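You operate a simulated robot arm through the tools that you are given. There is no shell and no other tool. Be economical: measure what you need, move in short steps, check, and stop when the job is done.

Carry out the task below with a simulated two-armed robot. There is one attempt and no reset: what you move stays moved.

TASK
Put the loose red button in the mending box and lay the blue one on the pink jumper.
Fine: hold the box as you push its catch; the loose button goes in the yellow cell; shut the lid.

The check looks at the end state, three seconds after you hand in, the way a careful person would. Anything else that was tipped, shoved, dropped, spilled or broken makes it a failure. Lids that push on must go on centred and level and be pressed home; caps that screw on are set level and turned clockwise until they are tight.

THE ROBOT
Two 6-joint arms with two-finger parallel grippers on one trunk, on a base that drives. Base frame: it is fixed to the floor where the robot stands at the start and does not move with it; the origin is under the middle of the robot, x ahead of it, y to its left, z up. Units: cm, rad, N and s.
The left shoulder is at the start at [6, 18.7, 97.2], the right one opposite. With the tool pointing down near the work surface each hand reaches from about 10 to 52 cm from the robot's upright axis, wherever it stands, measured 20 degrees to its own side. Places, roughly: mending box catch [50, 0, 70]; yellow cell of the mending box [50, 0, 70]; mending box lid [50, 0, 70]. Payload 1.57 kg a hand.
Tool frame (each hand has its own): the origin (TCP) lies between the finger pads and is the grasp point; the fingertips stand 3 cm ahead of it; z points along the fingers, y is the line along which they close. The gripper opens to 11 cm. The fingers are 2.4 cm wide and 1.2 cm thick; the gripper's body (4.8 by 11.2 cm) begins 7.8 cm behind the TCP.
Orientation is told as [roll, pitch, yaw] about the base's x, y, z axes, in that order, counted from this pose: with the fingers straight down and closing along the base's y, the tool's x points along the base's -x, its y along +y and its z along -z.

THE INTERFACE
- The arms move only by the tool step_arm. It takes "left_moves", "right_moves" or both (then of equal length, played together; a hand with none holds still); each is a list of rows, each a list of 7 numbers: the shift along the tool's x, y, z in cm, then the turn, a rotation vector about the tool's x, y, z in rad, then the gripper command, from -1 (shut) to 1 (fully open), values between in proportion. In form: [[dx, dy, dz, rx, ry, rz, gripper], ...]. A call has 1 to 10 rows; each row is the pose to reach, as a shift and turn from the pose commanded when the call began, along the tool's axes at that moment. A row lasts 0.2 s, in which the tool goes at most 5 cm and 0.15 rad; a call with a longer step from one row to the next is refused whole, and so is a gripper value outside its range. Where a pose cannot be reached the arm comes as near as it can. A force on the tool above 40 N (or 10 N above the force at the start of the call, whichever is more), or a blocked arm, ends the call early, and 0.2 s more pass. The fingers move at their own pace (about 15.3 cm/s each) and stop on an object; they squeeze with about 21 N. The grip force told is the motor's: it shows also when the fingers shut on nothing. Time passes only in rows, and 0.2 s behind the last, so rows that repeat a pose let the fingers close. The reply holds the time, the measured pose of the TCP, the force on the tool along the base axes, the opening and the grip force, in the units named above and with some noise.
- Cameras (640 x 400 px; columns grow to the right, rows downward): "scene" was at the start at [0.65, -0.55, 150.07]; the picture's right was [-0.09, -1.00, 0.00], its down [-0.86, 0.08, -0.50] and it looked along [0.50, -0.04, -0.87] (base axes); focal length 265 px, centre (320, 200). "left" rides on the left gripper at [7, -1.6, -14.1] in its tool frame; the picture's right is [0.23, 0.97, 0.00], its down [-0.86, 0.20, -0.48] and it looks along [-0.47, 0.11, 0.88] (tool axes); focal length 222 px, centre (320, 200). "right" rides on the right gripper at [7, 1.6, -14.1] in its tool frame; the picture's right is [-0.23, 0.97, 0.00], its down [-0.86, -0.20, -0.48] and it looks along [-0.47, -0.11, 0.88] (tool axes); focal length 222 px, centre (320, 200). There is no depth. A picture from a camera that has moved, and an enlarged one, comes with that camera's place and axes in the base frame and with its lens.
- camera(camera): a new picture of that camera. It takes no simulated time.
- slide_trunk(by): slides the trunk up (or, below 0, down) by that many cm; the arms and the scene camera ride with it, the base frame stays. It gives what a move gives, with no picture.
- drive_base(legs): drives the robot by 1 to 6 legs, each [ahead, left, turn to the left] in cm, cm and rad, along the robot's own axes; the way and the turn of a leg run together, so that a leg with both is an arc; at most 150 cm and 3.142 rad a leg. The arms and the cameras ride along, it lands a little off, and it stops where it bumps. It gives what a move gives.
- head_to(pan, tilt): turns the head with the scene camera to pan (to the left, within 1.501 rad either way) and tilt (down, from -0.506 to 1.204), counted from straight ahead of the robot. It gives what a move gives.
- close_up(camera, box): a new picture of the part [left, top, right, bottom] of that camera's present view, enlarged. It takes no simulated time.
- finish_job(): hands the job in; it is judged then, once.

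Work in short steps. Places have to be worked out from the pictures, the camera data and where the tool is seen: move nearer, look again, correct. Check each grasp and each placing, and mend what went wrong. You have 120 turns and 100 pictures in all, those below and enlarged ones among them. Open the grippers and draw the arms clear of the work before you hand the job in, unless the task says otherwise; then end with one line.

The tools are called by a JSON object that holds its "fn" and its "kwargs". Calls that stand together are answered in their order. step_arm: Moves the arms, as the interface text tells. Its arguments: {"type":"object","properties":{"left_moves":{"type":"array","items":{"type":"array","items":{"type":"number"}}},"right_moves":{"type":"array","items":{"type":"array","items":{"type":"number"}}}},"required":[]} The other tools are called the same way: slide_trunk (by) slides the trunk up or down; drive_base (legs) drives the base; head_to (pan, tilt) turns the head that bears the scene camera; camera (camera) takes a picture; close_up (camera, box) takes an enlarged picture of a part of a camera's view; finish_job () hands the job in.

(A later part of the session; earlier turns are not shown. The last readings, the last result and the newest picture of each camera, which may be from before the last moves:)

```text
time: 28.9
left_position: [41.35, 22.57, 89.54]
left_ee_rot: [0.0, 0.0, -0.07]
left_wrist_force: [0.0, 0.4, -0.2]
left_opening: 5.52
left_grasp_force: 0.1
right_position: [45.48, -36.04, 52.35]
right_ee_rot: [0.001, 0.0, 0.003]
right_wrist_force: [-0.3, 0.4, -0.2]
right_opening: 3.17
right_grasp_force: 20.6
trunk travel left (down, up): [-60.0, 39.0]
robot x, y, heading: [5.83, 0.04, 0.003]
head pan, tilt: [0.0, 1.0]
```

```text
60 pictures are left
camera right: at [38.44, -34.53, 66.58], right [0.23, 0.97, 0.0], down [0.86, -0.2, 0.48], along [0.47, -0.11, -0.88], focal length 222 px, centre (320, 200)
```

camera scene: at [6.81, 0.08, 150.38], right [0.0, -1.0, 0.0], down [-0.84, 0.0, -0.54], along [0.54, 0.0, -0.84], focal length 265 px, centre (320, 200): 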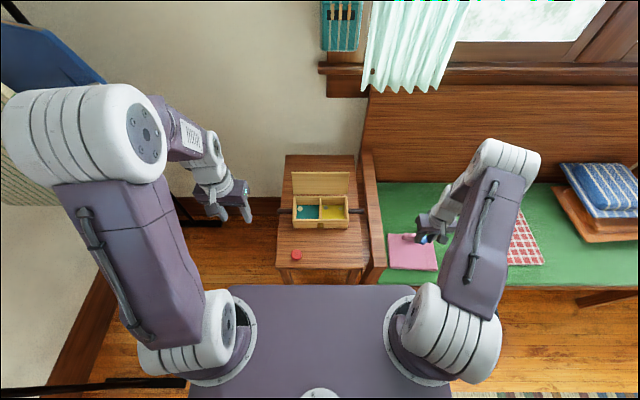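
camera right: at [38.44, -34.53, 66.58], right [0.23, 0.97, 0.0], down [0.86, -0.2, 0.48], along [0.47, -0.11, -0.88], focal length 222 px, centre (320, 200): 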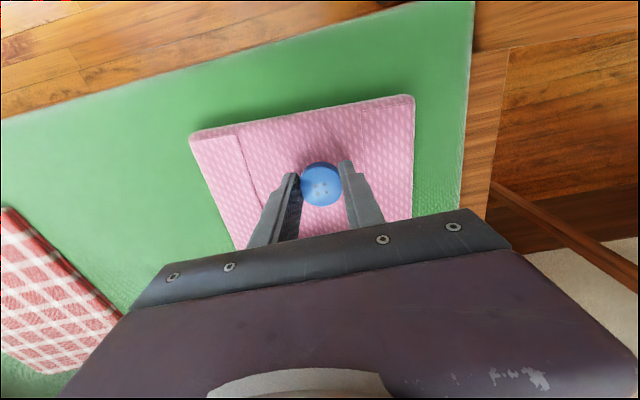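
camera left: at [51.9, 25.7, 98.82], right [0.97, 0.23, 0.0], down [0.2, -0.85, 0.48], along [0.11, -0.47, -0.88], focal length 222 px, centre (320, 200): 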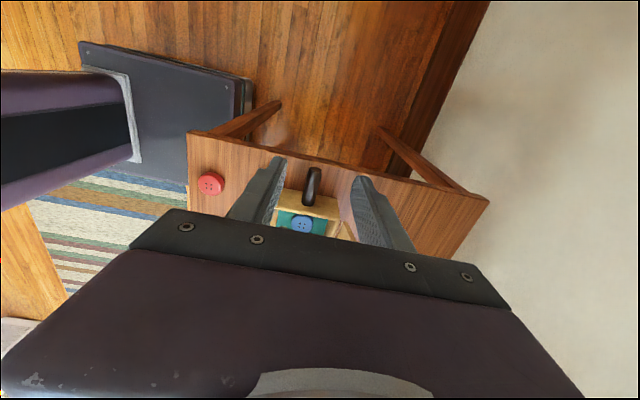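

Estimated jumper top ≈48, so contact is expected near TCP 51.2. Continue slowly.

{"fn": "step_arm", "kwargs": {"right_moves": [[0, 0, 0.3, 0, 0, 0, -1], [0, 0, 0.6, 0, 0, 0, -1], [0, 0, 0.9, 0, 0, 0, -1]]}}

```text
time: 29.7
left_position: [41.4, 22.56, 89.64]
left_ee_rot: [0.0, 0.0, -0.069]
left_wrist_force: [0.7, -0.7, -0.1]
left_opening: 5.5
left_grasp_force: 0.1
right_position: [45.45, -36.17, 51.56]
right_ee_rot: [-0.001, 0.0, 0.0]
right_wrist_force: [-0.5, 0.0, 0.4]
right_opening: 3.17
right_grasp_force: 21.0
trunk travel left (down, up): [-60.0, 39.0]
robot x, y, heading: [5.91, -0.29, 0.004]
head pan, tilt: [0.0, 1.0]
```

No contact yet; a few more small steps.

{"fn": "step_arm", "kwargs": {"right_moves": [[0, 0, 0.2, 0, 0, 0, -1], [0, 0, 0.4, 0, 0, 0, -1], [0, 0, 0.6, 0, 0, 0, -1]]}}

{"fn": "close_up", "kwargs": {"camera": "right", "box": [180, 80, 420, 240]}}

{"fn": "close_up", "kwargs": {"camera": "scene", "box": [400, 220, 450, 270]}}

```text
time: 30.5
left_position: [41.26, 22.74, 89.62]
left_ee_rot: [0.0, -0.002, -0.068]
left_wrist_force: [-0.1, -0.2, 0.0]
left_opening: 5.48
left_grasp_force: 0.0
right_position: [45.54, -36.1, 51.2]
right_ee_rot: [-0.004, -0.003, 0.002]
right_wrist_force: [1.0, 4.3, 24.4]
right_opening: 3.23
right_grasp_force: 21.1
trunk travel left (down, up): [-60.0, 39.0]
robot x, y, heading: [5.9, 0.46, -0.0]
head pan, tilt: [0.0, 1.0]
```

```text
2.50 times, centred on (300, 160) of right
camera zoom: at [38.43, -34.48, 65.31], right [0.23, 0.97, 0.0], down [0.85, -0.2, 0.48], along [0.47, -0.11, -0.88], focal length 555 px, centre (370, 300)
```

zoom: 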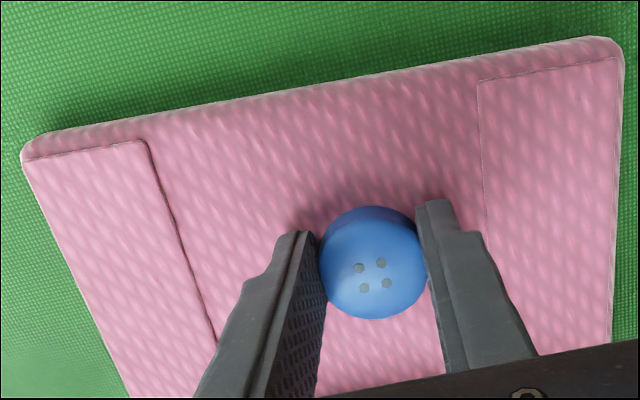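

```text
8.00 times, centred on (425, 245) of scene
camera zoom: at [6.56, 0.36, 150.43], right [0.0, -1.0, 0.0], down [-0.84, 0.0, -0.54], along [0.54, 0.0, -0.84], focal length 2120 px, centre (-520, -160)
```

zoom: 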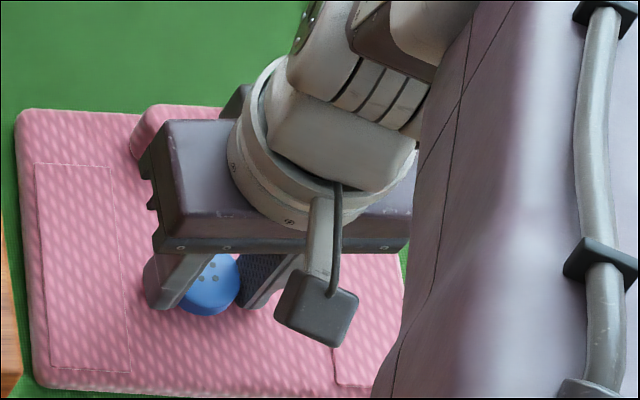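

Contact (24 N). Ease up slightly, open gently, then rise.

{"fn": "step_arm", "kwargs": {"right_moves": [[0, 0, -0.3, 0, 0, 0, -1], [0, 0, -0.3, 0, 0, 0, -0.3], [0, 0, -0.3, 0, 0, 0, 0.0], [0, 0, -0.3, 0, 0, 0, 0.0], [0, 0, -1.5, 0, 0, 0, 0.0], [0, 0, -4, 0, 0, 0, 0.0], [0, 0, -8, 0, 0, 0, 0.0], [0, 0, -12, 0, 0, 0, 0], [0, 0, -16, 0, 0, 0, 0]]}}

{"fn": "camera", "kwargs": {"camera": "right"}}

```text
time: 32.5
left_position: [41.33, 22.64, 89.51]
left_ee_rot: [0.0, 0.0, -0.07]
left_wrist_force: [-0.3, 0.2, 0.5]
left_opening: 5.5
left_grasp_force: 0.0
right_position: [45.29, -36.3, 66.73]
right_ee_rot: [0.0, -0.001, 0.002]
right_wrist_force: [1.1, 0.0, -0.3]
right_opening: 5.5
right_grasp_force: 0.1
trunk travel left (down, up): [-60.0, 39.0]
robot x, y, heading: [5.87, -0.04, -0.0]
head pan, tilt: [0.0, 1.0]
```

```text
57 pictures are left
camera right: at [38.29, -34.61, 80.96], right [0.23, 0.97, 0.0], down [0.86, -0.2, 0.48], along [0.47, -0.11, -0.88], focal length 222 px, centre (320, 200)
```

right: 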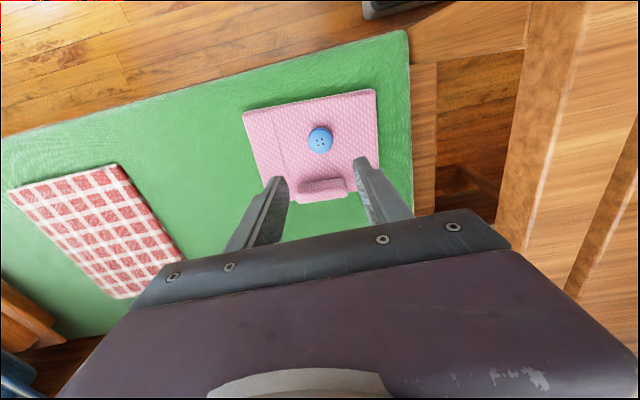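

Blue lies on the jumper. Raise the right hand, and bring the left hand above the red button.

{"fn": "step_arm", "kwargs": {"left_moves": [[0.3, -2, 0, 0, 0, -0.04, 0], [0.6, -4, 0, 0, 0, -0.07, 0], [1, -6, 0.5, 0, 0, -0.07, 0], [1.4, -8, 1.5, 0, 0, -0.07, 0], [1.8, -10, 2.5, 0, 0, -0.07, 0], [2.2, -12, 3.5, 0, 0, -0.07, 0], [2.5, -13.5, 5, 0, 0, -0.07, 0], [2.7, -14.5, 7, 0, 0, -0.07, 0], [2.7, -14.5, 7, 0, 0, -0.07, 0]], "right_moves": [[0, 0, -3, 0, 0, 0, 0], [0, 0, -6, 0, 0, 0, 0], [0, 0, -9, 0, 0, 0, 0], [0, 0, -12, 0, 0, 0, 0], [0, 0, -15, 0, 0, 0, 0], [0, 0, -18, 0, 0, 0, 0], [0, 0, -20, 0, 0, 0, 0], [0, 0, -20, 0, 0, 0, 0], [0, 0, -20, 0, 0, 0, 0]]}}

{"fn": "camera", "kwargs": {"camera": "left"}}

{"fn": "camera", "kwargs": {"camera": "scene"}}

```text
time: 34.5
left_position: [37.58, 8.2, 82.62]
left_ee_rot: [0.0, 0.001, 0.002]
left_wrist_force: [-0.1, 0.7, 0.0]
left_opening: 5.51
left_grasp_force: 0.1
right_position: [45.58, -35.92, 86.85]
right_ee_rot: [0.0, 0.0, 0.002]
right_wrist_force: [-0.1, -0.4, -0.1]
right_opening: 5.5
right_grasp_force: 0.1
trunk travel left (down, up): [-60.0, 39.0]
robot x, y, heading: [5.89, 0.2, 0.004]
head pan, tilt: [0.0, 1.0]
```

```text
56 pictures are left
camera left: at [30.82, 6.67, 96.7], right [-0.23, 0.97, 0.0], down [0.85, 0.2, 0.48], along [0.47, 0.11, -0.88], focal length 222 px, centre (320, 200)
```

left: 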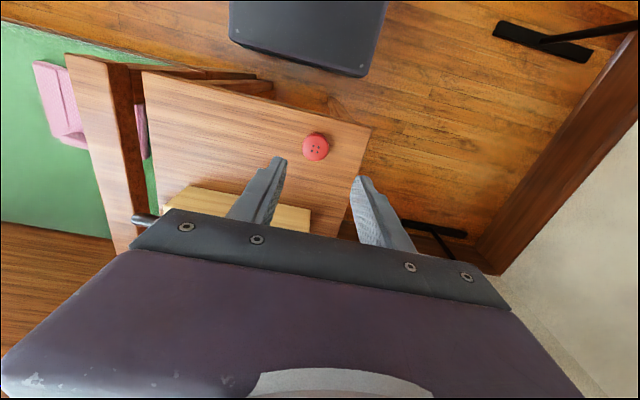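

```text
55 pictures are left
camera scene: at [6.81, 0.07, 150.38], right [0.0, -1.0, 0.0], down [-0.84, 0.0, -0.54], along [0.54, 0.0, -0.84], focal length 265 px, centre (320, 200)
```

scene: 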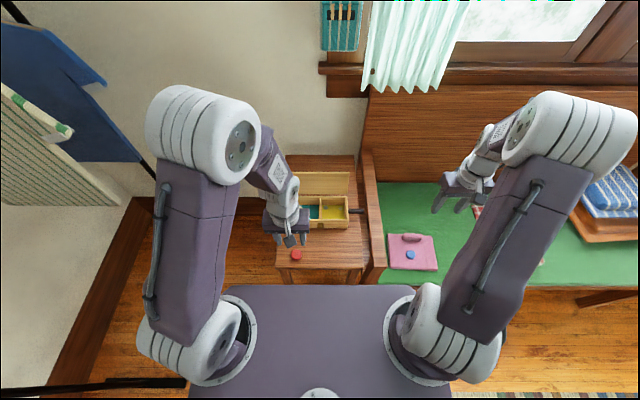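

Red centre ≈ (38.4, 7.9). Shift and descend to just above it.

{"fn": "step_arm", "kwargs": {"left_moves": [[-0.4, -0.15, 3, 0, 0, 0, 0], [-0.8, -0.3, 6, 0, 0, 0, 0], [-0.8, -0.3, 9, 0, 0, 0, 0], [-0.8, -0.3, 10.3, 0, 0, 0, 0], [-0.8, -0.3, 10.3, 0, 0, 0, 0]]}}

{"fn": "close_up", "kwargs": {"camera": "left", "box": [200, 80, 440, 240]}}

{"fn": "close_up", "kwargs": {"camera": "scene", "box": [265, 210, 335, 280]}}

```text
time: 35.7
left_position: [38.52, 7.96, 72.63]
left_ee_rot: [0.001, 0.001, 0.0]
left_wrist_force: [-0.7, 0.0, 0.4]
left_opening: 5.52
left_grasp_force: 0.0
right_position: [45.68, -36.06, 86.8]
right_ee_rot: [0.001, 0.0, 0.002]
right_wrist_force: [0.4, 0.0, 0.2]
right_opening: 5.49
right_grasp_force: 0.0
trunk travel left (down, up): [-60.0, 39.0]
robot x, y, heading: [5.52, -0.36, -0.0]
head pan, tilt: [0.0, 1.0]
```

```text
2.50 times, centred on (320, 160) of left
camera zoom: at [31.66, 6.34, 86.62], right [-0.23, 0.97, 0.0], down [0.85, 0.2, 0.48], along [0.47, 0.11, -0.88], focal length 555 px, centre (320, 300)
```

zoom: 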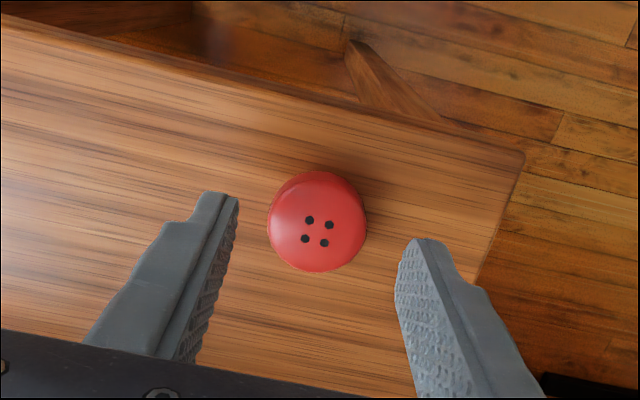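

```text
5.71 times, centred on (300, 245) of scene
camera zoom: at [6.84, 0.04, 150.38], right [0.0, -1.0, 0.0], down [-0.84, 0.0, -0.54], along [0.54, 0.0, -0.84], focal length 1514 px, centre (434, -57)
```

zoom: 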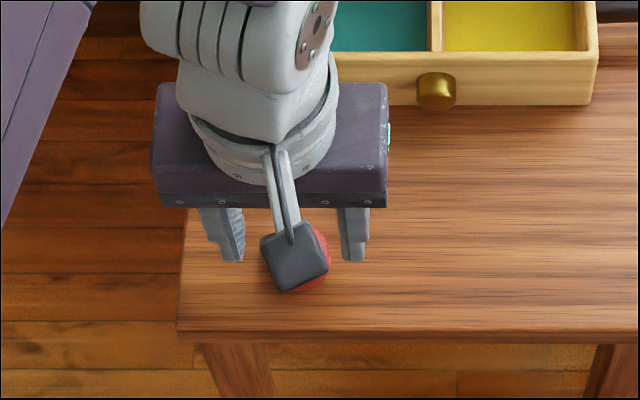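

Aligned. Descend 2.6 cm (watching for contact) and close.

{"fn": "step_arm", "kwargs": {"left_moves": [[0, 0, 1.2, 0, 0, 0, 0], [0, 0, 2.2, 0, 0, 0, 0], [0, 0, 2.6, 0, 0, 0, 0], [0, 0, 2.6, 0, 0, 0, -0.2], [0, 0, 2.6, 0, 0, 0, -0.35], [0, 0, 2.6, 0, 0, 0, -0.5], [0, 0, 2.6, 0, 0, 0, -1], [0, 0, 2.6, 0, 0, 0, -1]]}}

{"fn": "close_up", "kwargs": {"camera": "left", "box": [200, 80, 440, 240]}}

```text
time: 37.5
left_position: [38.54, 7.94, 69.71]
left_ee_rot: [-0.001, 0.001, 0.001]
left_wrist_force: [-0.7, -0.9, -0.3]
left_opening: 3.2
left_grasp_force: 21.3
right_position: [45.61, -36.04, 86.87]
right_ee_rot: [-0.001, 0.001, 0.002]
right_wrist_force: [0.3, -0.8, 0.3]
right_opening: 5.51
right_grasp_force: 0.1
trunk travel left (down, up): [-60.0, 39.0]
robot x, y, heading: [6.08, -0.15, 0.001]
head pan, tilt: [0.0, 1.0]
```

```text
2.50 times, centred on (320, 160) of left
camera zoom: at [31.72, 6.46, 83.92], right [-0.23, 0.97, 0.0], down [0.85, 0.2, 0.48], along [0.47, 0.11, -0.88], focal length 555 px, centre (320, 300)
```

zoom: 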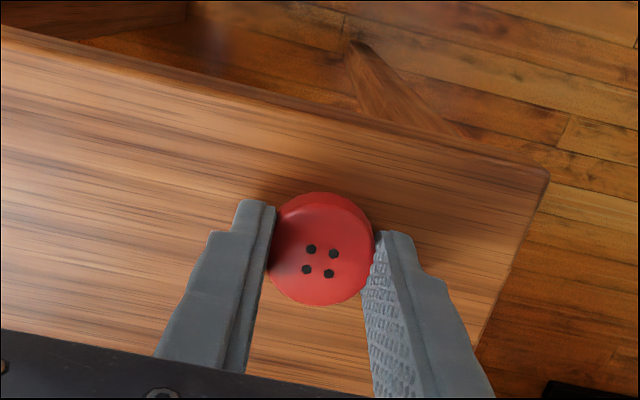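

Red gripped (3.2 cm). Lift and carry above the yellow cell (53.3, −4.5).

{"fn": "step_arm", "kwargs": {"left_moves": [[0, 0, -2, 0, 0, 0, -1], [0, 0, -6, 0, 0, 0, -1], [0, 0, -10, 0, 0, 0, -1], [-1, -1, -14, 0, 0, 0, -1], [-4, -4, -14, 0, 0, 0, -1], [-7, -7, -14, 0, 0, 0, -1], [-10, -9.5, -14, 0, 0, 0, -1], [-13, -11.5, -14, 0, 0, 0, -1], [-14.7, -12.4, -14, 0, 0, 0, -1], [-14.7, -12.4, -14, 0, 0, 0, -1]]}}

{"fn": "camera", "kwargs": {"camera": "left"}}

{"fn": "close_up", "kwargs": {"camera": "scene", "box": [250, 150, 400, 280]}}

```text
time: 39.7
left_position: [53.3, -4.59, 83.77]
left_ee_rot: [0.0, 0.0, 0.003]
left_wrist_force: [-0.8, -0.9, -1.2]
left_opening: 3.16
left_grasp_force: 21.4
right_position: [45.75, -36.08, 86.8]
right_ee_rot: [-0.001, -0.001, 0.002]
right_wrist_force: [-0.3, -0.5, 0.2]
right_opening: 5.5
right_grasp_force: 0.0
trunk travel left (down, up): [-60.0, 39.0]
robot x, y, heading: [5.72, 0.21, -0.001]
head pan, tilt: [0.0, 1.0]
```

```text
51 pictures are left
camera left: at [46.37, -6.08, 97.95], right [-0.23, 0.97, 0.0], down [0.86, 0.2, 0.48], along [0.47, 0.11, -0.88], focal length 222 px, centre (320, 200)
```

left: 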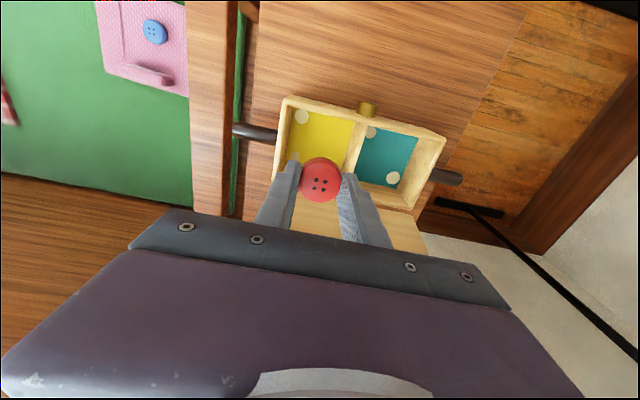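

```text
3.08 times, centred on (325, 215) of scene
camera zoom: at [6.85, 0.04, 150.38], right [0.0, -1.0, 0.0], down [-0.84, 0.0, -0.54], along [0.54, 0.0, -0.84], focal length 816 px, centre (305, 154)
```

zoom: 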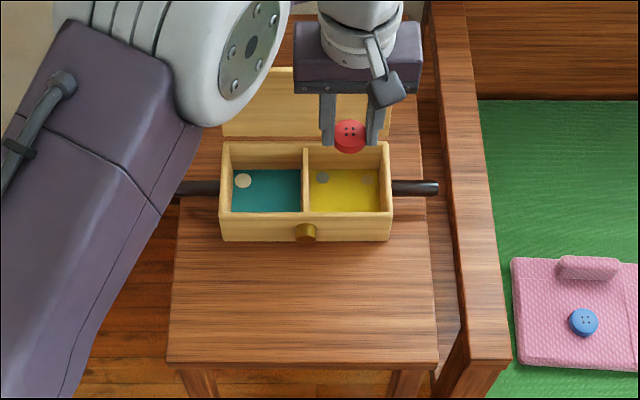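

Positioned over the yellow cell. Descend partway and check.

{"fn": "step_arm", "kwargs": {"left_moves": [[0, 0, 3, 0, 0, 0, -1], [0, 0, 6, 0, 0, 0, -1], [0, 0, 8.5, 0, 0, 0, -1], [0, 0, 10, 0, 0, 0, -1], [0, 0, 10, 0, 0, 0, -1]]}}

{"fn": "close_up", "kwargs": {"camera": "left", "box": [200, 60, 480, 240]}}

{"fn": "close_up", "kwargs": {"camera": "scene", "box": [290, 180, 360, 235]}}

```text
time: 40.9
left_position: [53.33, -4.19, 73.5]
left_ee_rot: [-0.001, 0.0, 0.003]
left_wrist_force: [-0.8, -0.3, 0.2]
left_opening: 3.17
left_grasp_force: 20.6
right_position: [45.62, -35.99, 86.77]
right_ee_rot: [0.0, 0.0, 0.002]
right_wrist_force: [-0.7, 0.4, -0.4]
right_opening: 5.49
right_grasp_force: 0.1
trunk travel left (down, up): [-60.0, 39.0]
robot x, y, heading: [5.68, 0.23, -0.001]
head pan, tilt: [0.0, 1.0]
```

```text
2.22 times, centred on (340, 150) of left
camera zoom: at [46.47, -5.72, 87.76], right [-0.23, 0.97, 0.0], down [0.85, 0.2, 0.48], along [0.47, 0.11, -0.88], focal length 494 px, centre (276, 311)
```

zoom: 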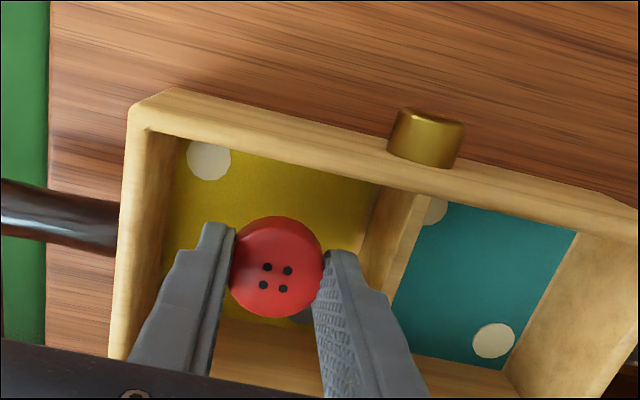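

```text
7.27 times, centred on (325, 208) of scene
camera zoom: at [6.84, 0.03, 150.38], right [0.0, -1.0, 0.0], down [-0.84, 0.0, -0.54], along [0.54, 0.0, -0.84], focal length 1928 px, centre (284, 146)
```

zoom: 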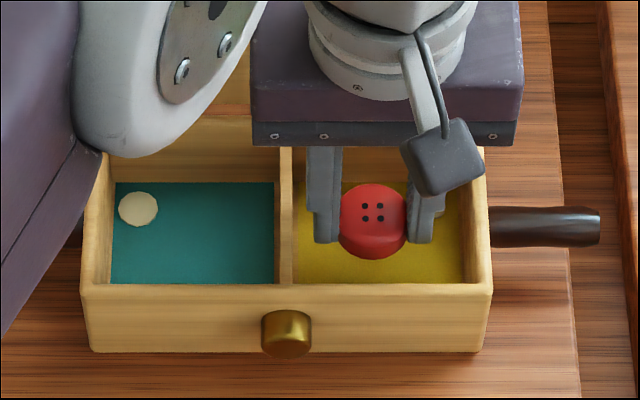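

Inside the cell with clearance. Descend in small steps to the floor.

{"fn": "step_arm", "kwargs": {"left_moves": [[0, -0.2, 1.0, 0, 0, 0, -1], [0, -0.2, 2.0, 0, 0, 0, -1], [0, -0.2, 2.4, 0, 0, 0, -1], [0, -0.2, 2.6, 0, 0, 0, -1], [0, -0.2, 2.8, 0, 0, 0, -1]]}}

```text
time: 42.1
left_position: [53.34, -4.5, 70.84]
left_ee_rot: [0.0, 0.0, 0.002]
left_wrist_force: [-0.2, 0.4, -0.2]
left_opening: 3.16
left_grasp_force: 20.6
right_position: [45.6, -36.08, 86.82]
right_ee_rot: [-0.002, -0.002, 0.004]
right_wrist_force: [-0.1, -0.2, 0.6]
right_opening: 5.51
right_grasp_force: 0.0
trunk travel left (down, up): [-60.0, 39.0]
robot x, y, heading: [5.83, 0.13, 0.003]
head pan, tilt: [0.0, 1.0]
```

No contact yet; two more small steps.

{"fn": "step_arm", "kwargs": {"left_moves": [[0, 0, 0.2, 0, 0, 0, -1], [0, 0, 0.4, 0, 0, 0, -1]]}}

{"fn": "close_up", "kwargs": {"camera": "left", "box": [200, 60, 480, 240]}}

```text
time: 42.7
left_position: [53.56, -4.57, 70.52]
left_ee_rot: [-0.002, -0.002, 0.002]
left_wrist_force: [-2.0, 2.0, 11.7]
left_opening: 3.17
left_grasp_force: 21.1
right_position: [45.58, -35.97, 86.85]
right_ee_rot: [0.0, 0.0, 0.002]
right_wrist_force: [0.2, 1.0, 0.6]
right_opening: 5.47
right_grasp_force: 0.0
trunk travel left (down, up): [-60.0, 39.0]
robot x, y, heading: [6.06, 0.35, -0.003]
head pan, tilt: [0.0, 1.0]
```

```text
2.22 times, centred on (340, 150) of left
camera zoom: at [46.53, -6.1, 84.66], right [-0.23, 0.97, 0.0], down [0.85, 0.2, 0.48], along [0.47, 0.11, -0.88], focal length 494 px, centre (276, 311)
```

zoom: 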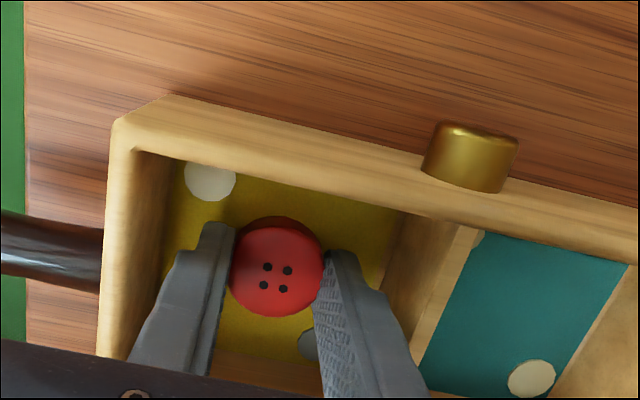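

Contact with the floor, 12 N. Ease up, open to 4.5 cm only, and rise.

{"fn": "step_arm", "kwargs": {"left_moves": [[0, 0, -0.15, 0, 0, 0, -1], [0, 0, -0.15, 0, 0, 0, -0.3], [0, 0, -0.15, 0, 0, 0, -0.18], [0, 0, -0.15, 0, 0, 0, -0.18], [0, 0, -1.2, 0, 0, 0, -0.18], [0, 0, -4, 0, 0, 0, -0.18], [0, 0, -8, 0, 0, 0, -0.18], [0, 0, -12, 0, 0, 0, -0.18], [0, 0, -15, 0, 0, 0, -0.18], [0, 0, -15, 0, 0, 0, -0.18]]}}

{"fn": "close_up", "kwargs": {"camera": "left", "box": [200, 60, 480, 240]}}

{"fn": "close_up", "kwargs": {"camera": "scene", "box": [250, 150, 400, 280]}}

```text
time: 44.9
left_position: [53.54, -4.77, 84.95]
left_ee_rot: [0.0, -0.001, 0.002]
left_wrist_force: [-0.1, -0.6, -0.3]
left_opening: 4.51
left_grasp_force: 0.0
right_position: [45.73, -36.08, 86.68]
right_ee_rot: [0.0, 0.001, 0.002]
right_wrist_force: [0.0, -0.3, -0.2]
right_opening: 5.48
right_grasp_force: 0.0
trunk travel left (down, up): [-60.0, 39.0]
robot x, y, heading: [6.0, 0.07, 0.001]
head pan, tilt: [0.0, 1.0]
```

```text
2.22 times, centred on (340, 150) of left
camera zoom: at [46.67, -6.28, 99.19], right [-0.23, 0.97, 0.0], down [0.86, 0.2, 0.48], along [0.47, 0.11, -0.88], focal length 494 px, centre (276, 311)
```

zoom: 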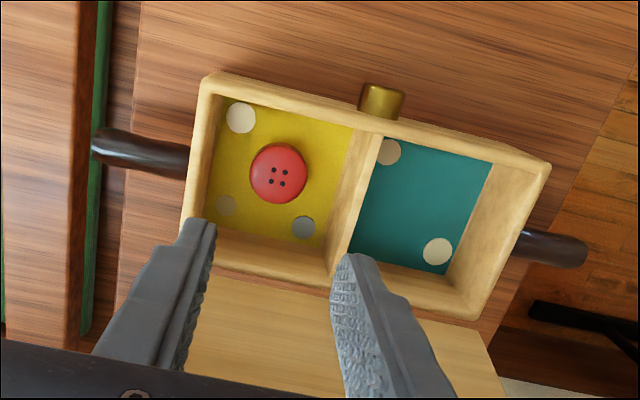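

```text
3.08 times, centred on (325, 215) of scene
camera zoom: at [6.89, 0.03, 150.38], right [0.0, -1.0, 0.0], down [-0.84, 0.0, -0.54], along [0.54, 0.0, -0.84], focal length 816 px, centre (305, 154)
```

zoom: 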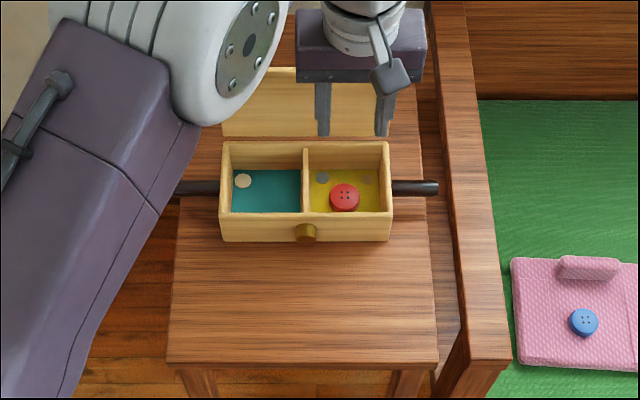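

Red lies flat in the yellow cell. To shut the lid I'll hold the box again by the left handle (this time leaning the hand outward, clear of the lid), and hook the lid down with the right hand. First the left hand swings out and turns.

{"fn": "step_arm", "kwargs": {"left_moves": [[0, 2, -1, 0, 0, 0.15, 0], [0, 4, -2, 0, 0, 0.3, 0], [0, 6.5, -2, 0, 0, 0.45, 0], [0, 9, -2, 0, 0, 0.6, 0], [0, 11.5, -2, 0, 0, 0.75, 0], [0, 14, -2, 0, 0, 0.9, 0], [0, 16.5, -2, 0, 0, 1.05, 0], [0, 19, -2, 0, 0, 1.2, 0], [-0.2, 21, -2, 0, 0, 1.35, 0], [-0.2, 22, -2, 0, 0, 1.5, 0]]}}

{"fn": "step_arm", "kwargs": {"left_moves": [[0, 0, 0, 0, 0, 0.07, 0], [0, 0, 0, 0, 0, 0.07, 0]]}}

{"fn": "step_arm", "kwargs": {"left_moves": [[0, 0, 0, 0, -0.12, 0, 0], [0, 0, 0, 0, -0.24, 0, 0], [0, 0, 0, 0, -0.36, 0, 0], [0, 0, 0, 0, -0.48, 0, 0], [0, 0, 0, 0, -0.5, 0, 0]]}}

{"fn": "camera", "kwargs": {"camera": "scene"}}

{"fn": "camera", "kwargs": {"camera": "left"}}

```text
time: 47.1
left_position: [53.49, 17.44, 87.39]
left_ee_rot: [0.0, 0.001, -1.501]
left_wrist_force: [-0.5, 0.4, -0.2]
left_opening: 5.49
left_grasp_force: 0.1
right_position: [45.62, -36.04, 86.84]
right_ee_rot: [0.0, 0.0, 0.0]
right_wrist_force: [-0.8, 0.4, 0.3]
right_opening: 5.54
right_grasp_force: 0.1
trunk travel left (down, up): [-60.0, 39.0]
robot x, y, heading: [5.92, -0.17, -0.001]
head pan, tilt: [0.0, 1.0]
```

```text
time: 47.7
left_position: [53.55, 17.39, 87.28]
left_ee_rot: [-0.002, 0.0, -1.571]
left_wrist_force: [-0.5, 0.6, -0.8]
left_opening: 5.51
left_grasp_force: 0.1
right_position: [45.67, -35.91, 86.79]
right_ee_rot: [0.0, -0.001, 0.003]
right_wrist_force: [-0.5, 0.5, -0.7]
right_opening: 5.5
right_grasp_force: 0.2
trunk travel left (down, up): [-60.0, 39.0]
robot x, y, heading: [6.31, 0.12, 0.001]
head pan, tilt: [0.0, 1.0]
```

```text
time: 48.9
left_position: [53.64, 17.36, 87.51]
left_ee_rot: [0.001, -0.501, -1.571]
left_wrist_force: [0.7, -0.5, -0.3]
left_opening: 5.5
left_grasp_force: 0.0
right_position: [45.66, -36.08, 86.77]
right_ee_rot: [0.0, -0.001, 0.001]
right_wrist_force: [-1.2, 0.6, -1.1]
right_opening: 5.51
right_grasp_force: 0.0
trunk travel left (down, up): [-60.0, 39.0]
robot x, y, heading: [5.82, 0.0, 0.005]
head pan, tilt: [0.0, 1.0]
```

```text
44 pictures are left
camera scene: at [6.85, -0.01, 150.38], right [0.0, -1.0, 0.0], down [-0.84, 0.0, -0.54], along [0.54, 0.0, -0.84], focal length 265 px, centre (320, 200)
```

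scene: 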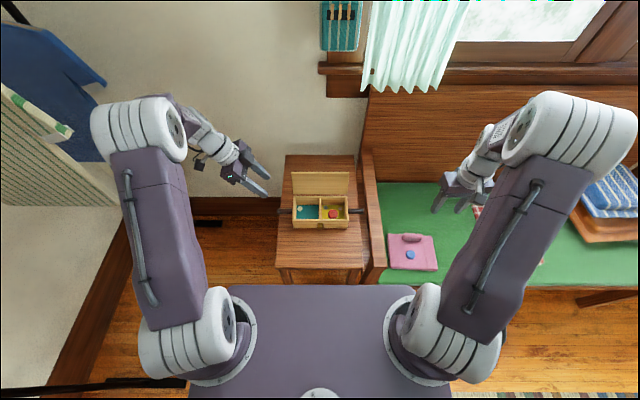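

```text
43 pictures are left
camera left: at [52.04, 30.38, 96.54], right [0.97, 0.2, -0.11], down [0.2, -0.52, 0.83], along [0.11, -0.83, -0.55], focal length 222 px, centre (320, 200)
```

left: 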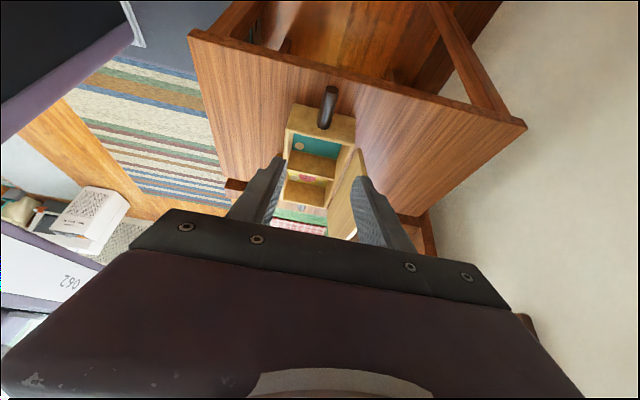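

The hand leans outward. Move it along a straight line to the handle point (53.7, 13.2, 70.5).

{"fn": "step_arm", "kwargs": {"left_moves": [[1.0, 0, 4, 0, 0, 0, 0], [2.1, 0, 8, 0, 0, 0, 0], [3.1, 0, 12, 0, 0, 0, 0], [3.8, 0, 14.5, 0, 0, 0, 0], [3.8, 0, 14.5, 0, 0, 0, 0]]}}

{"fn": "camera", "kwargs": {"camera": "left"}}

{"fn": "close_up", "kwargs": {"camera": "scene", "box": [240, 150, 370, 250]}}

```text
time: 50.1
left_position: [53.75, 13.74, 72.82]
left_ee_rot: [-0.001, -0.5, -1.569]
left_wrist_force: [0.2, 0.3, 0.3]
left_opening: 5.49
left_grasp_force: 0.1
right_position: [45.64, -36.1, 86.8]
right_ee_rot: [0.0, 0.0, 0.001]
right_wrist_force: [0.5, -0.3, 0.7]
right_opening: 5.49
right_grasp_force: 0.0
trunk travel left (down, up): [-60.0, 39.0]
robot x, y, heading: [5.76, -0.03, -0.003]
head pan, tilt: [0.0, 1.0]
```

```text
42 pictures are left
camera left: at [52.17, 26.74, 81.95], right [0.97, 0.2, -0.11], down [0.2, -0.52, 0.83], along [0.11, -0.83, -0.55], focal length 222 px, centre (320, 200)
```

left: 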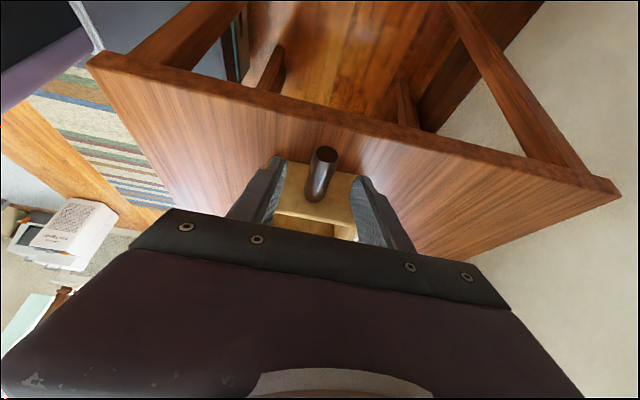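

```text
4.00 times, centred on (305, 200) of scene
camera zoom: at [6.83, 0.04, 150.38], right [0.0, -1.0, 0.0], down [-0.84, 0.0, -0.54], along [0.54, 0.0, -0.84], focal length 1060 px, centre (380, 200)
```

zoom: 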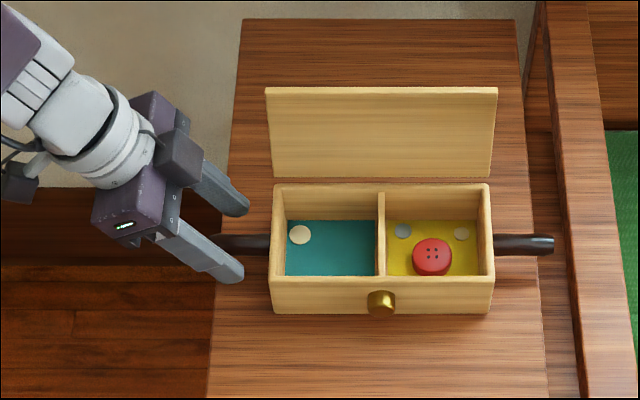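

Aligned. Finish the approach and grip the handle.

{"fn": "step_arm", "kwargs": {"left_moves": [[0.3, 0, 1.2, 0, 0, 0, 0], [0.66, 0, 2.2, 0, 0, 0, 0], [0.66, 0, 2.2, 0, 0, 0, -0.3], [0.66, 0, 2.2, 0, 0, 0, -0.5], [0.66, 0, 2.2, 0, 0, 0, -0.6], [0.66, 0, 2.2, 0, 0, 0, -0.7], [0.66, 0, 2.2, 0, 0, 0, -1], [0.66, 0, 2.2, 0, 0, 0, -1]]}}

{"fn": "close_up", "kwargs": {"camera": "scene", "box": [240, 150, 370, 250]}}

```text
time: 51.9
left_position: [53.61, 13.27, 70.6]
left_ee_rot: [0.0, -0.501, -1.568]
left_wrist_force: [1.5, 2.0, 1.7]
left_opening: 2.01
left_grasp_force: 21.1
right_position: [45.66, -36.07, 86.88]
right_ee_rot: [0.001, 0.001, 0.0]
right_wrist_force: [-0.3, 0.3, 0.3]
right_opening: 5.5
right_grasp_force: 0.1
trunk travel left (down, up): [-60.0, 39.0]
robot x, y, heading: [6.02, 0.19, 0.0]
head pan, tilt: [0.0, 1.0]
```

```text
4.00 times, centred on (305, 200) of scene
camera zoom: at [6.86, 0.04, 150.38], right [0.0, -1.0, 0.0], down [-0.84, 0.0, -0.54], along [0.54, 0.0, -0.84], focal length 1060 px, centre (380, 200)
```

zoom: 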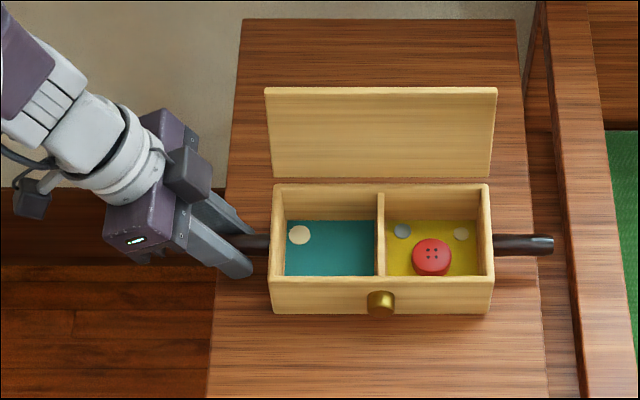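

Box held. Right hand: fingers shut, pitched forward, moved above the box front.

{"fn": "step_arm", "kwargs": {"right_moves": [[0, 3.5, -1, 0, -0.065, 0, -0.5], [0, 7, -2, 0, -0.13, 0, -1], [-0.5, 10.5, -3, 0, -0.195, 0, -1], [-1, 14, -4, 0, -0.26, 0, -1], [-1.5, 17.5, -5, 0, -0.325, 0, -1], [-2, 21, -6, 0, -0.39, 0, -1], [-2.5, 24.5, -6, 0, -0.455, 0, -1], [-3, 28, -6, 0, -0.52, 0, -1], [-3.5, 31.5, -6, 0, -0.585, 0, -1], [-4.3, 34, -6, 0, -0.65, 0, -1]]}}

{"fn": "camera", "kwargs": {"camera": "right"}}

{"fn": "close_up", "kwargs": {"camera": "scene", "box": [240, 140, 400, 250]}}

```text
time: 54.1
left_position: [53.64, 13.47, 70.57]
left_ee_rot: [0.001, -0.5, -1.569]
left_wrist_force: [-0.1, -1.2, -0.1]
left_opening: 1.97
left_grasp_force: 21.1
right_position: [49.36, -2.09, 92.84]
right_ee_rot: [0.002, -0.652, 0.002]
right_wrist_force: [1.1, -0.1, 0.1]
right_opening: 0.0
right_grasp_force: 21.1
trunk travel left (down, up): [-60.0, 39.0]
robot x, y, heading: [6.21, 0.16, -0.0]
head pan, tilt: [0.0, 1.0]
```

```text
39 pictures are left
camera right: at [35.32, -0.44, 99.96], right [0.18, 0.97, 0.14], down [0.39, -0.2, 0.9], along [0.9, -0.11, -0.42], focal length 222 px, centre (320, 200)
```

right: 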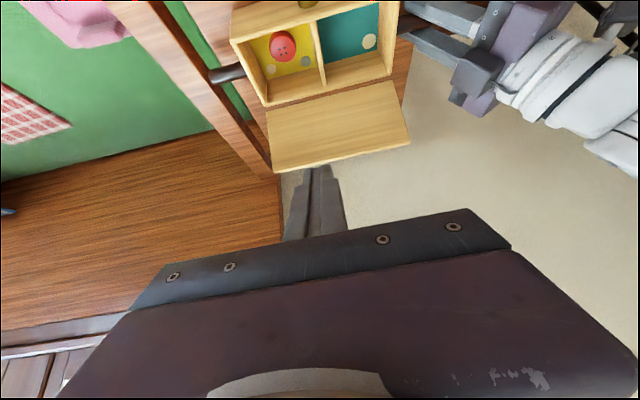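

```text
3.64 times, centred on (320, 195) of scene
camera zoom: at [6.83, 0.11, 150.38], right [0.0, -1.0, 0.0], down [-0.84, 0.0, -0.54], along [0.54, 0.0, -0.84], focal length 964 px, centre (320, 218)
```

zoom: 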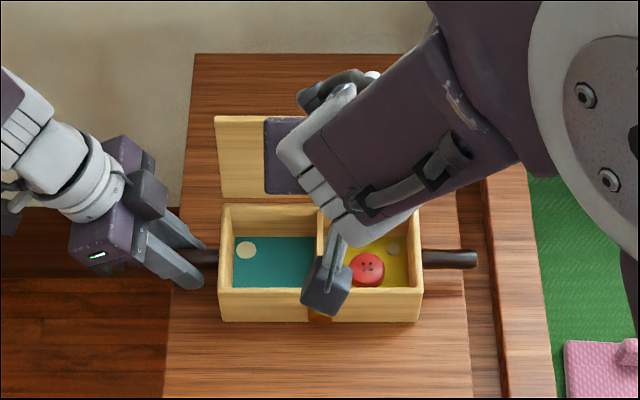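

Lid top edge ≈ (61.3, z 82). Move the fingertips over and beyond the lid, staying above it.

{"fn": "step_arm", "kwargs": {"right_moves": [[-2.2, 0, 2.6, 0, 0, 0, -1], [-4.5, 0, 5.3, 0, 0, 0, -1], [-6.7, 0, 7.9, 0, 0, 0, -1], [-8.9, 0, 10.6, 0, 0, 0, -1], [-8.9, 0, 10.6, 0, 0, 0, -1]]}}

{"fn": "camera", "kwargs": {"camera": "right"}}

{"fn": "camera", "kwargs": {"camera": "left"}}

```text
time: 55.3
left_position: [53.68, 13.32, 70.61]
left_ee_rot: [0.001, -0.5, -1.569]
left_wrist_force: [0.2, 1.1, 2.3]
left_opening: 2.01
left_grasp_force: 21.2
right_position: [63.07, -2.34, 90.09]
right_ee_rot: [0.001, -0.65, 0.001]
right_wrist_force: [-1.1, -0.3, -0.6]
right_opening: 0.0
right_grasp_force: 21.2
trunk travel left (down, up): [-60.0, 39.0]
robot x, y, heading: [5.82, -0.33, 0.004]
head pan, tilt: [0.0, 1.0]
```

```text
37 pictures are left
camera right: at [48.97, -0.73, 97.15], right [0.18, 0.97, 0.14], down [0.39, -0.2, 0.9], along [0.9, -0.11, -0.42], focal length 222 px, centre (320, 200)
```

right: 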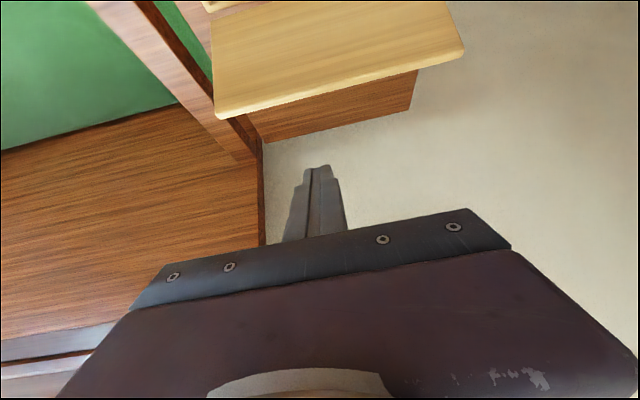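

```text
36 pictures are left
camera left: at [52.14, 26.37, 79.73], right [0.97, 0.2, -0.11], down [0.2, -0.52, 0.83], along [0.11, -0.83, -0.55], focal length 222 px, centre (320, 200)
```

left: 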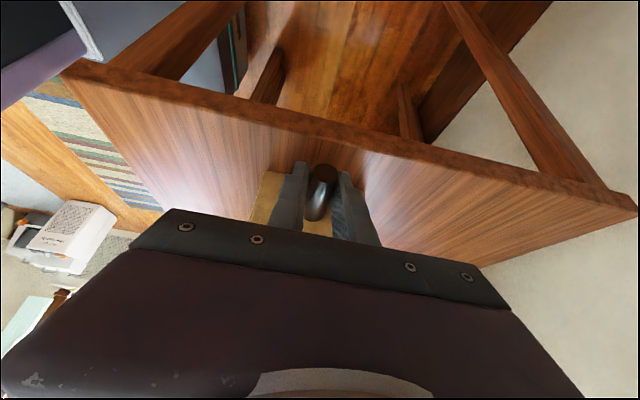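

Lid's back edge triangulates to about (62.2, z 81.5). Lower the fingertips behind it.

{"fn": "step_arm", "kwargs": {"right_moves": [[-0.48, 0, 0.36, 0, 0, 0, -1], [0.6, 0, 1.75, 0, 0, 0, -1], [1.64, 0, 3.15, 0, 0, 0, -1], [2.7, 0, 4.55, 0, 0, 0, -1], [3.76, 0, 5.93, 0, 0, 0, -1], [3.76, 0, 5.93, 0, 0, 0, -1]]}}

{"fn": "camera", "kwargs": {"camera": "right"}}

{"fn": "close_up", "kwargs": {"camera": "scene", "box": [240, 140, 400, 250]}}

```text
time: 56.7
left_position: [53.66, 13.33, 70.69]
left_ee_rot: [0.0, -0.5, -1.569]
left_wrist_force: [-1.2, 0.0, 2.8]
left_opening: 2.0
left_grasp_force: 21.2
right_position: [63.9, -2.11, 83.02]
right_ee_rot: [-0.001, -0.652, 0.002]
right_wrist_force: [0.7, -0.5, 0.1]
right_opening: 0.0
right_grasp_force: 21.0
trunk travel left (down, up): [-60.0, 39.0]
robot x, y, heading: [5.75, 0.3, 0.001]
head pan, tilt: [0.0, 1.0]
```

```text
35 pictures are left
camera right: at [49.72, -0.57, 89.89], right [0.18, 0.97, 0.14], down [0.39, -0.2, 0.9], along [0.9, -0.11, -0.42], focal length 222 px, centre (320, 200)
```

right: 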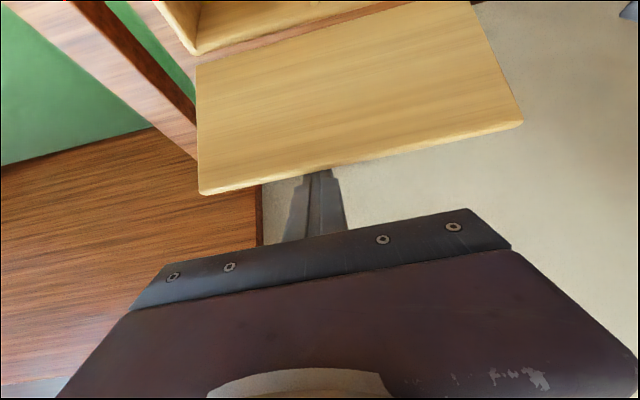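

```text
3.64 times, centred on (320, 195) of scene
camera zoom: at [6.83, 0.05, 150.38], right [0.0, -1.0, 0.0], down [-0.84, 0.0, -0.54], along [0.54, 0.0, -0.84], focal length 964 px, centre (320, 218)
```

zoom: 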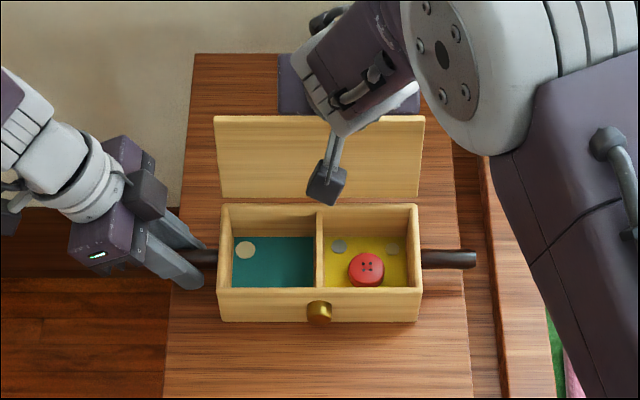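

Fingertips are behind the lid. Pull it forward along its arc to just past vertical.

{"fn": "step_arm", "kwargs": {"right_moves": [[0.45, 0, -0.72, 0, 0, 0, -1], [0.91, 0, -1.45, 0, 0, 0, -1], [1.5, 0, -2.2, 0, 0, 0, -1], [2.04, 0, -2.93, 0, 0, 0, -1], [2.65, 0, -3.5, 0, 0, 0, -1], [3.26, 0, -4.06, 0, 0, 0, -1], [4.0, 0, -4.5, 0, 0, 0, -1], [4.67, 0, -4.93, 0, 0, 0, -1]]}}

{"fn": "camera", "kwargs": {"camera": "right"}}

{"fn": "close_up", "kwargs": {"camera": "scene", "box": [240, 140, 400, 250]}}

```text
time: 58.5
left_position: [53.63, 13.22, 70.64]
left_ee_rot: [-0.001, -0.501, -1.569]
left_wrist_force: [0.1, -0.2, -0.2]
left_opening: 1.96
left_grasp_force: 21.6
right_position: [57.09, -2.23, 83.87]
right_ee_rot: [0.0, -0.651, 0.001]
right_wrist_force: [0.1, 0.0, 0.1]
right_opening: 0.01
right_grasp_force: 21.3
trunk travel left (down, up): [-60.0, 39.0]
robot x, y, heading: [6.05, -0.27, 0.002]
head pan, tilt: [0.0, 1.0]
```

```text
33 pictures are left
camera right: at [43.02, -0.51, 91.0], right [0.18, 0.97, 0.14], down [0.39, -0.2, 0.9], along [0.9, -0.11, -0.42], focal length 222 px, centre (320, 200)
```

right: 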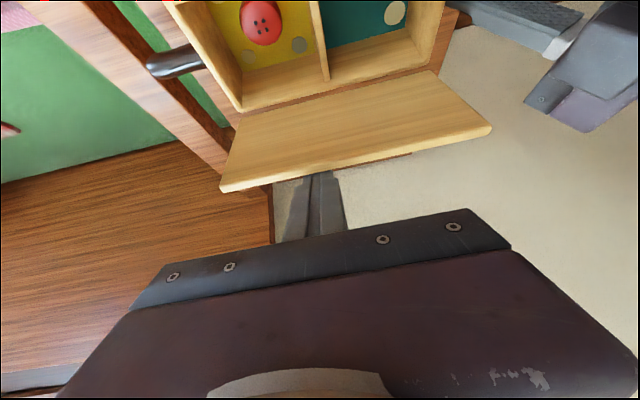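

```text
3.64 times, centred on (320, 195) of scene
camera zoom: at [6.83, 0.05, 150.38], right [0.0, -1.0, 0.0], down [-0.84, 0.0, -0.54], along [0.54, 0.0, -0.84], focal length 964 px, centre (320, 218)
```

zoom: 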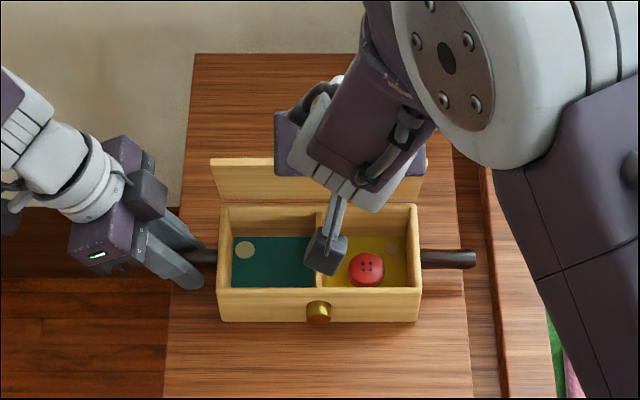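

The lid follows. Continue down along the arc.

{"fn": "step_arm", "kwargs": {"right_moves": [[0.67, 0, -0.32, 0, 0, 0, -1], [1.34, 0, -0.64, 0, 0, 0, -1], [2.1, 0, -0.8, 0, 0, 0, -1], [2.91, 0, -0.96, 0, 0, 0, -1], [4.13, 0, -1.0, 0, 0, 0, -1], [5.31, 0, -0.77, 0, 0, 0, -1], [6.3, 0, -0.55, 0, 0, 0, -1], [7.22, 0, -0.34, 0, 0, 0, -1], [8.38, 0, 0.29, 0, 0, 0, -1]]}}

{"fn": "camera", "kwargs": {"camera": "right"}}

{"fn": "close_up", "kwargs": {"camera": "scene", "box": [240, 140, 400, 250]}}

```text
time: 60.5
left_position: [53.62, 13.39, 70.68]
left_ee_rot: [-0.001, -0.501, -1.569]
left_wrist_force: [0.6, 2.5, 3.0]
left_opening: 2.02
left_grasp_force: 21.1
right_position: [51.23, -1.65, 79.0]
right_ee_rot: [-0.009, -0.645, 0.006]
right_wrist_force: [-0.1, -0.5, 0.2]
right_opening: 0.0
right_grasp_force: 20.2
right hand out of reach, approached as far as the arm can: row 9
trunk travel left (down, up): [-60.0, 39.0]
robot x, y, heading: [5.6, 0.23, 0.001]
head pan, tilt: [0.0, 1.0]
```

```text
31 pictures are left
camera right: at [37.12, -0.01, 86.17], right [0.18, 0.97, 0.13], down [0.39, -0.19, 0.9], along [0.9, -0.11, -0.42], focal length 222 px, centre (320, 200)
```

right: 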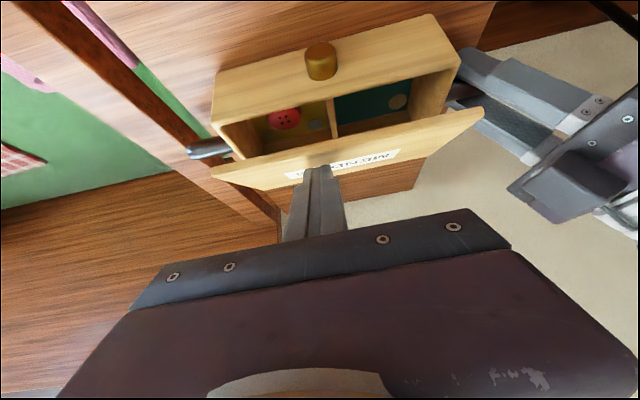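

```text
3.64 times, centred on (320, 195) of scene
camera zoom: at [6.83, 0.06, 150.38], right [0.0, -1.0, 0.0], down [-0.84, 0.0, -0.54], along [0.54, 0.0, -0.84], focal length 964 px, centre (320, 218)
```

zoom: 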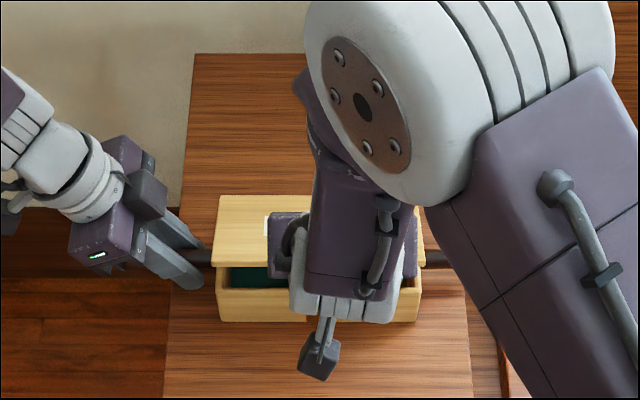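

Lid is down to about 25°, but the pitched hand reached its limit. Turn the hand back towards vertical, keeping the fingertip on the lid.

{"fn": "step_arm", "kwargs": {"right_moves": [[-0.4, 0, 0.15, 0, 0.12, 0, -1], [-0.8, 0, 0.3, 0, 0.24, 0, -1], [-1.2, 0, 0.45, 0, 0.35, 0, -1]]}}

{"fn": "camera", "kwargs": {"camera": "right"}}

```text
time: 61.3
left_position: [53.75, 13.5, 70.6]
left_ee_rot: [-0.001, -0.501, -1.569]
left_wrist_force: [-0.1, 1.5, 3.2]
left_opening: 2.04
left_grasp_force: 21.1
right_position: [52.28, -2.34, 79.42]
right_ee_rot: [-0.033, -0.384, 0.0]
right_wrist_force: [-0.1, -0.1, -0.1]
right_opening: 0.0
right_grasp_force: 20.7
right hand out of reach, approached as far as the arm can: row 3
trunk travel left (down, up): [-60.0, 39.0]
robot x, y, heading: [5.79, -0.2, 0.006]
head pan, tilt: [0.0, 1.0]
```

```text
29 pictures are left
camera right: at [40.5, -0.31, 89.89], right [0.22, 0.97, 0.06], down [0.61, -0.18, 0.77], along [0.76, -0.14, -0.64], focal length 222 px, centre (320, 200)
```

right: 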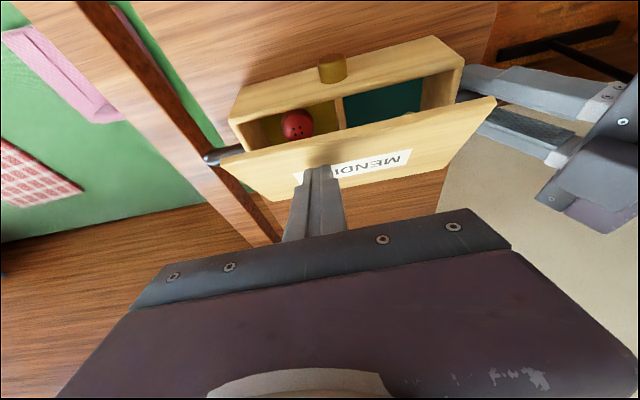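

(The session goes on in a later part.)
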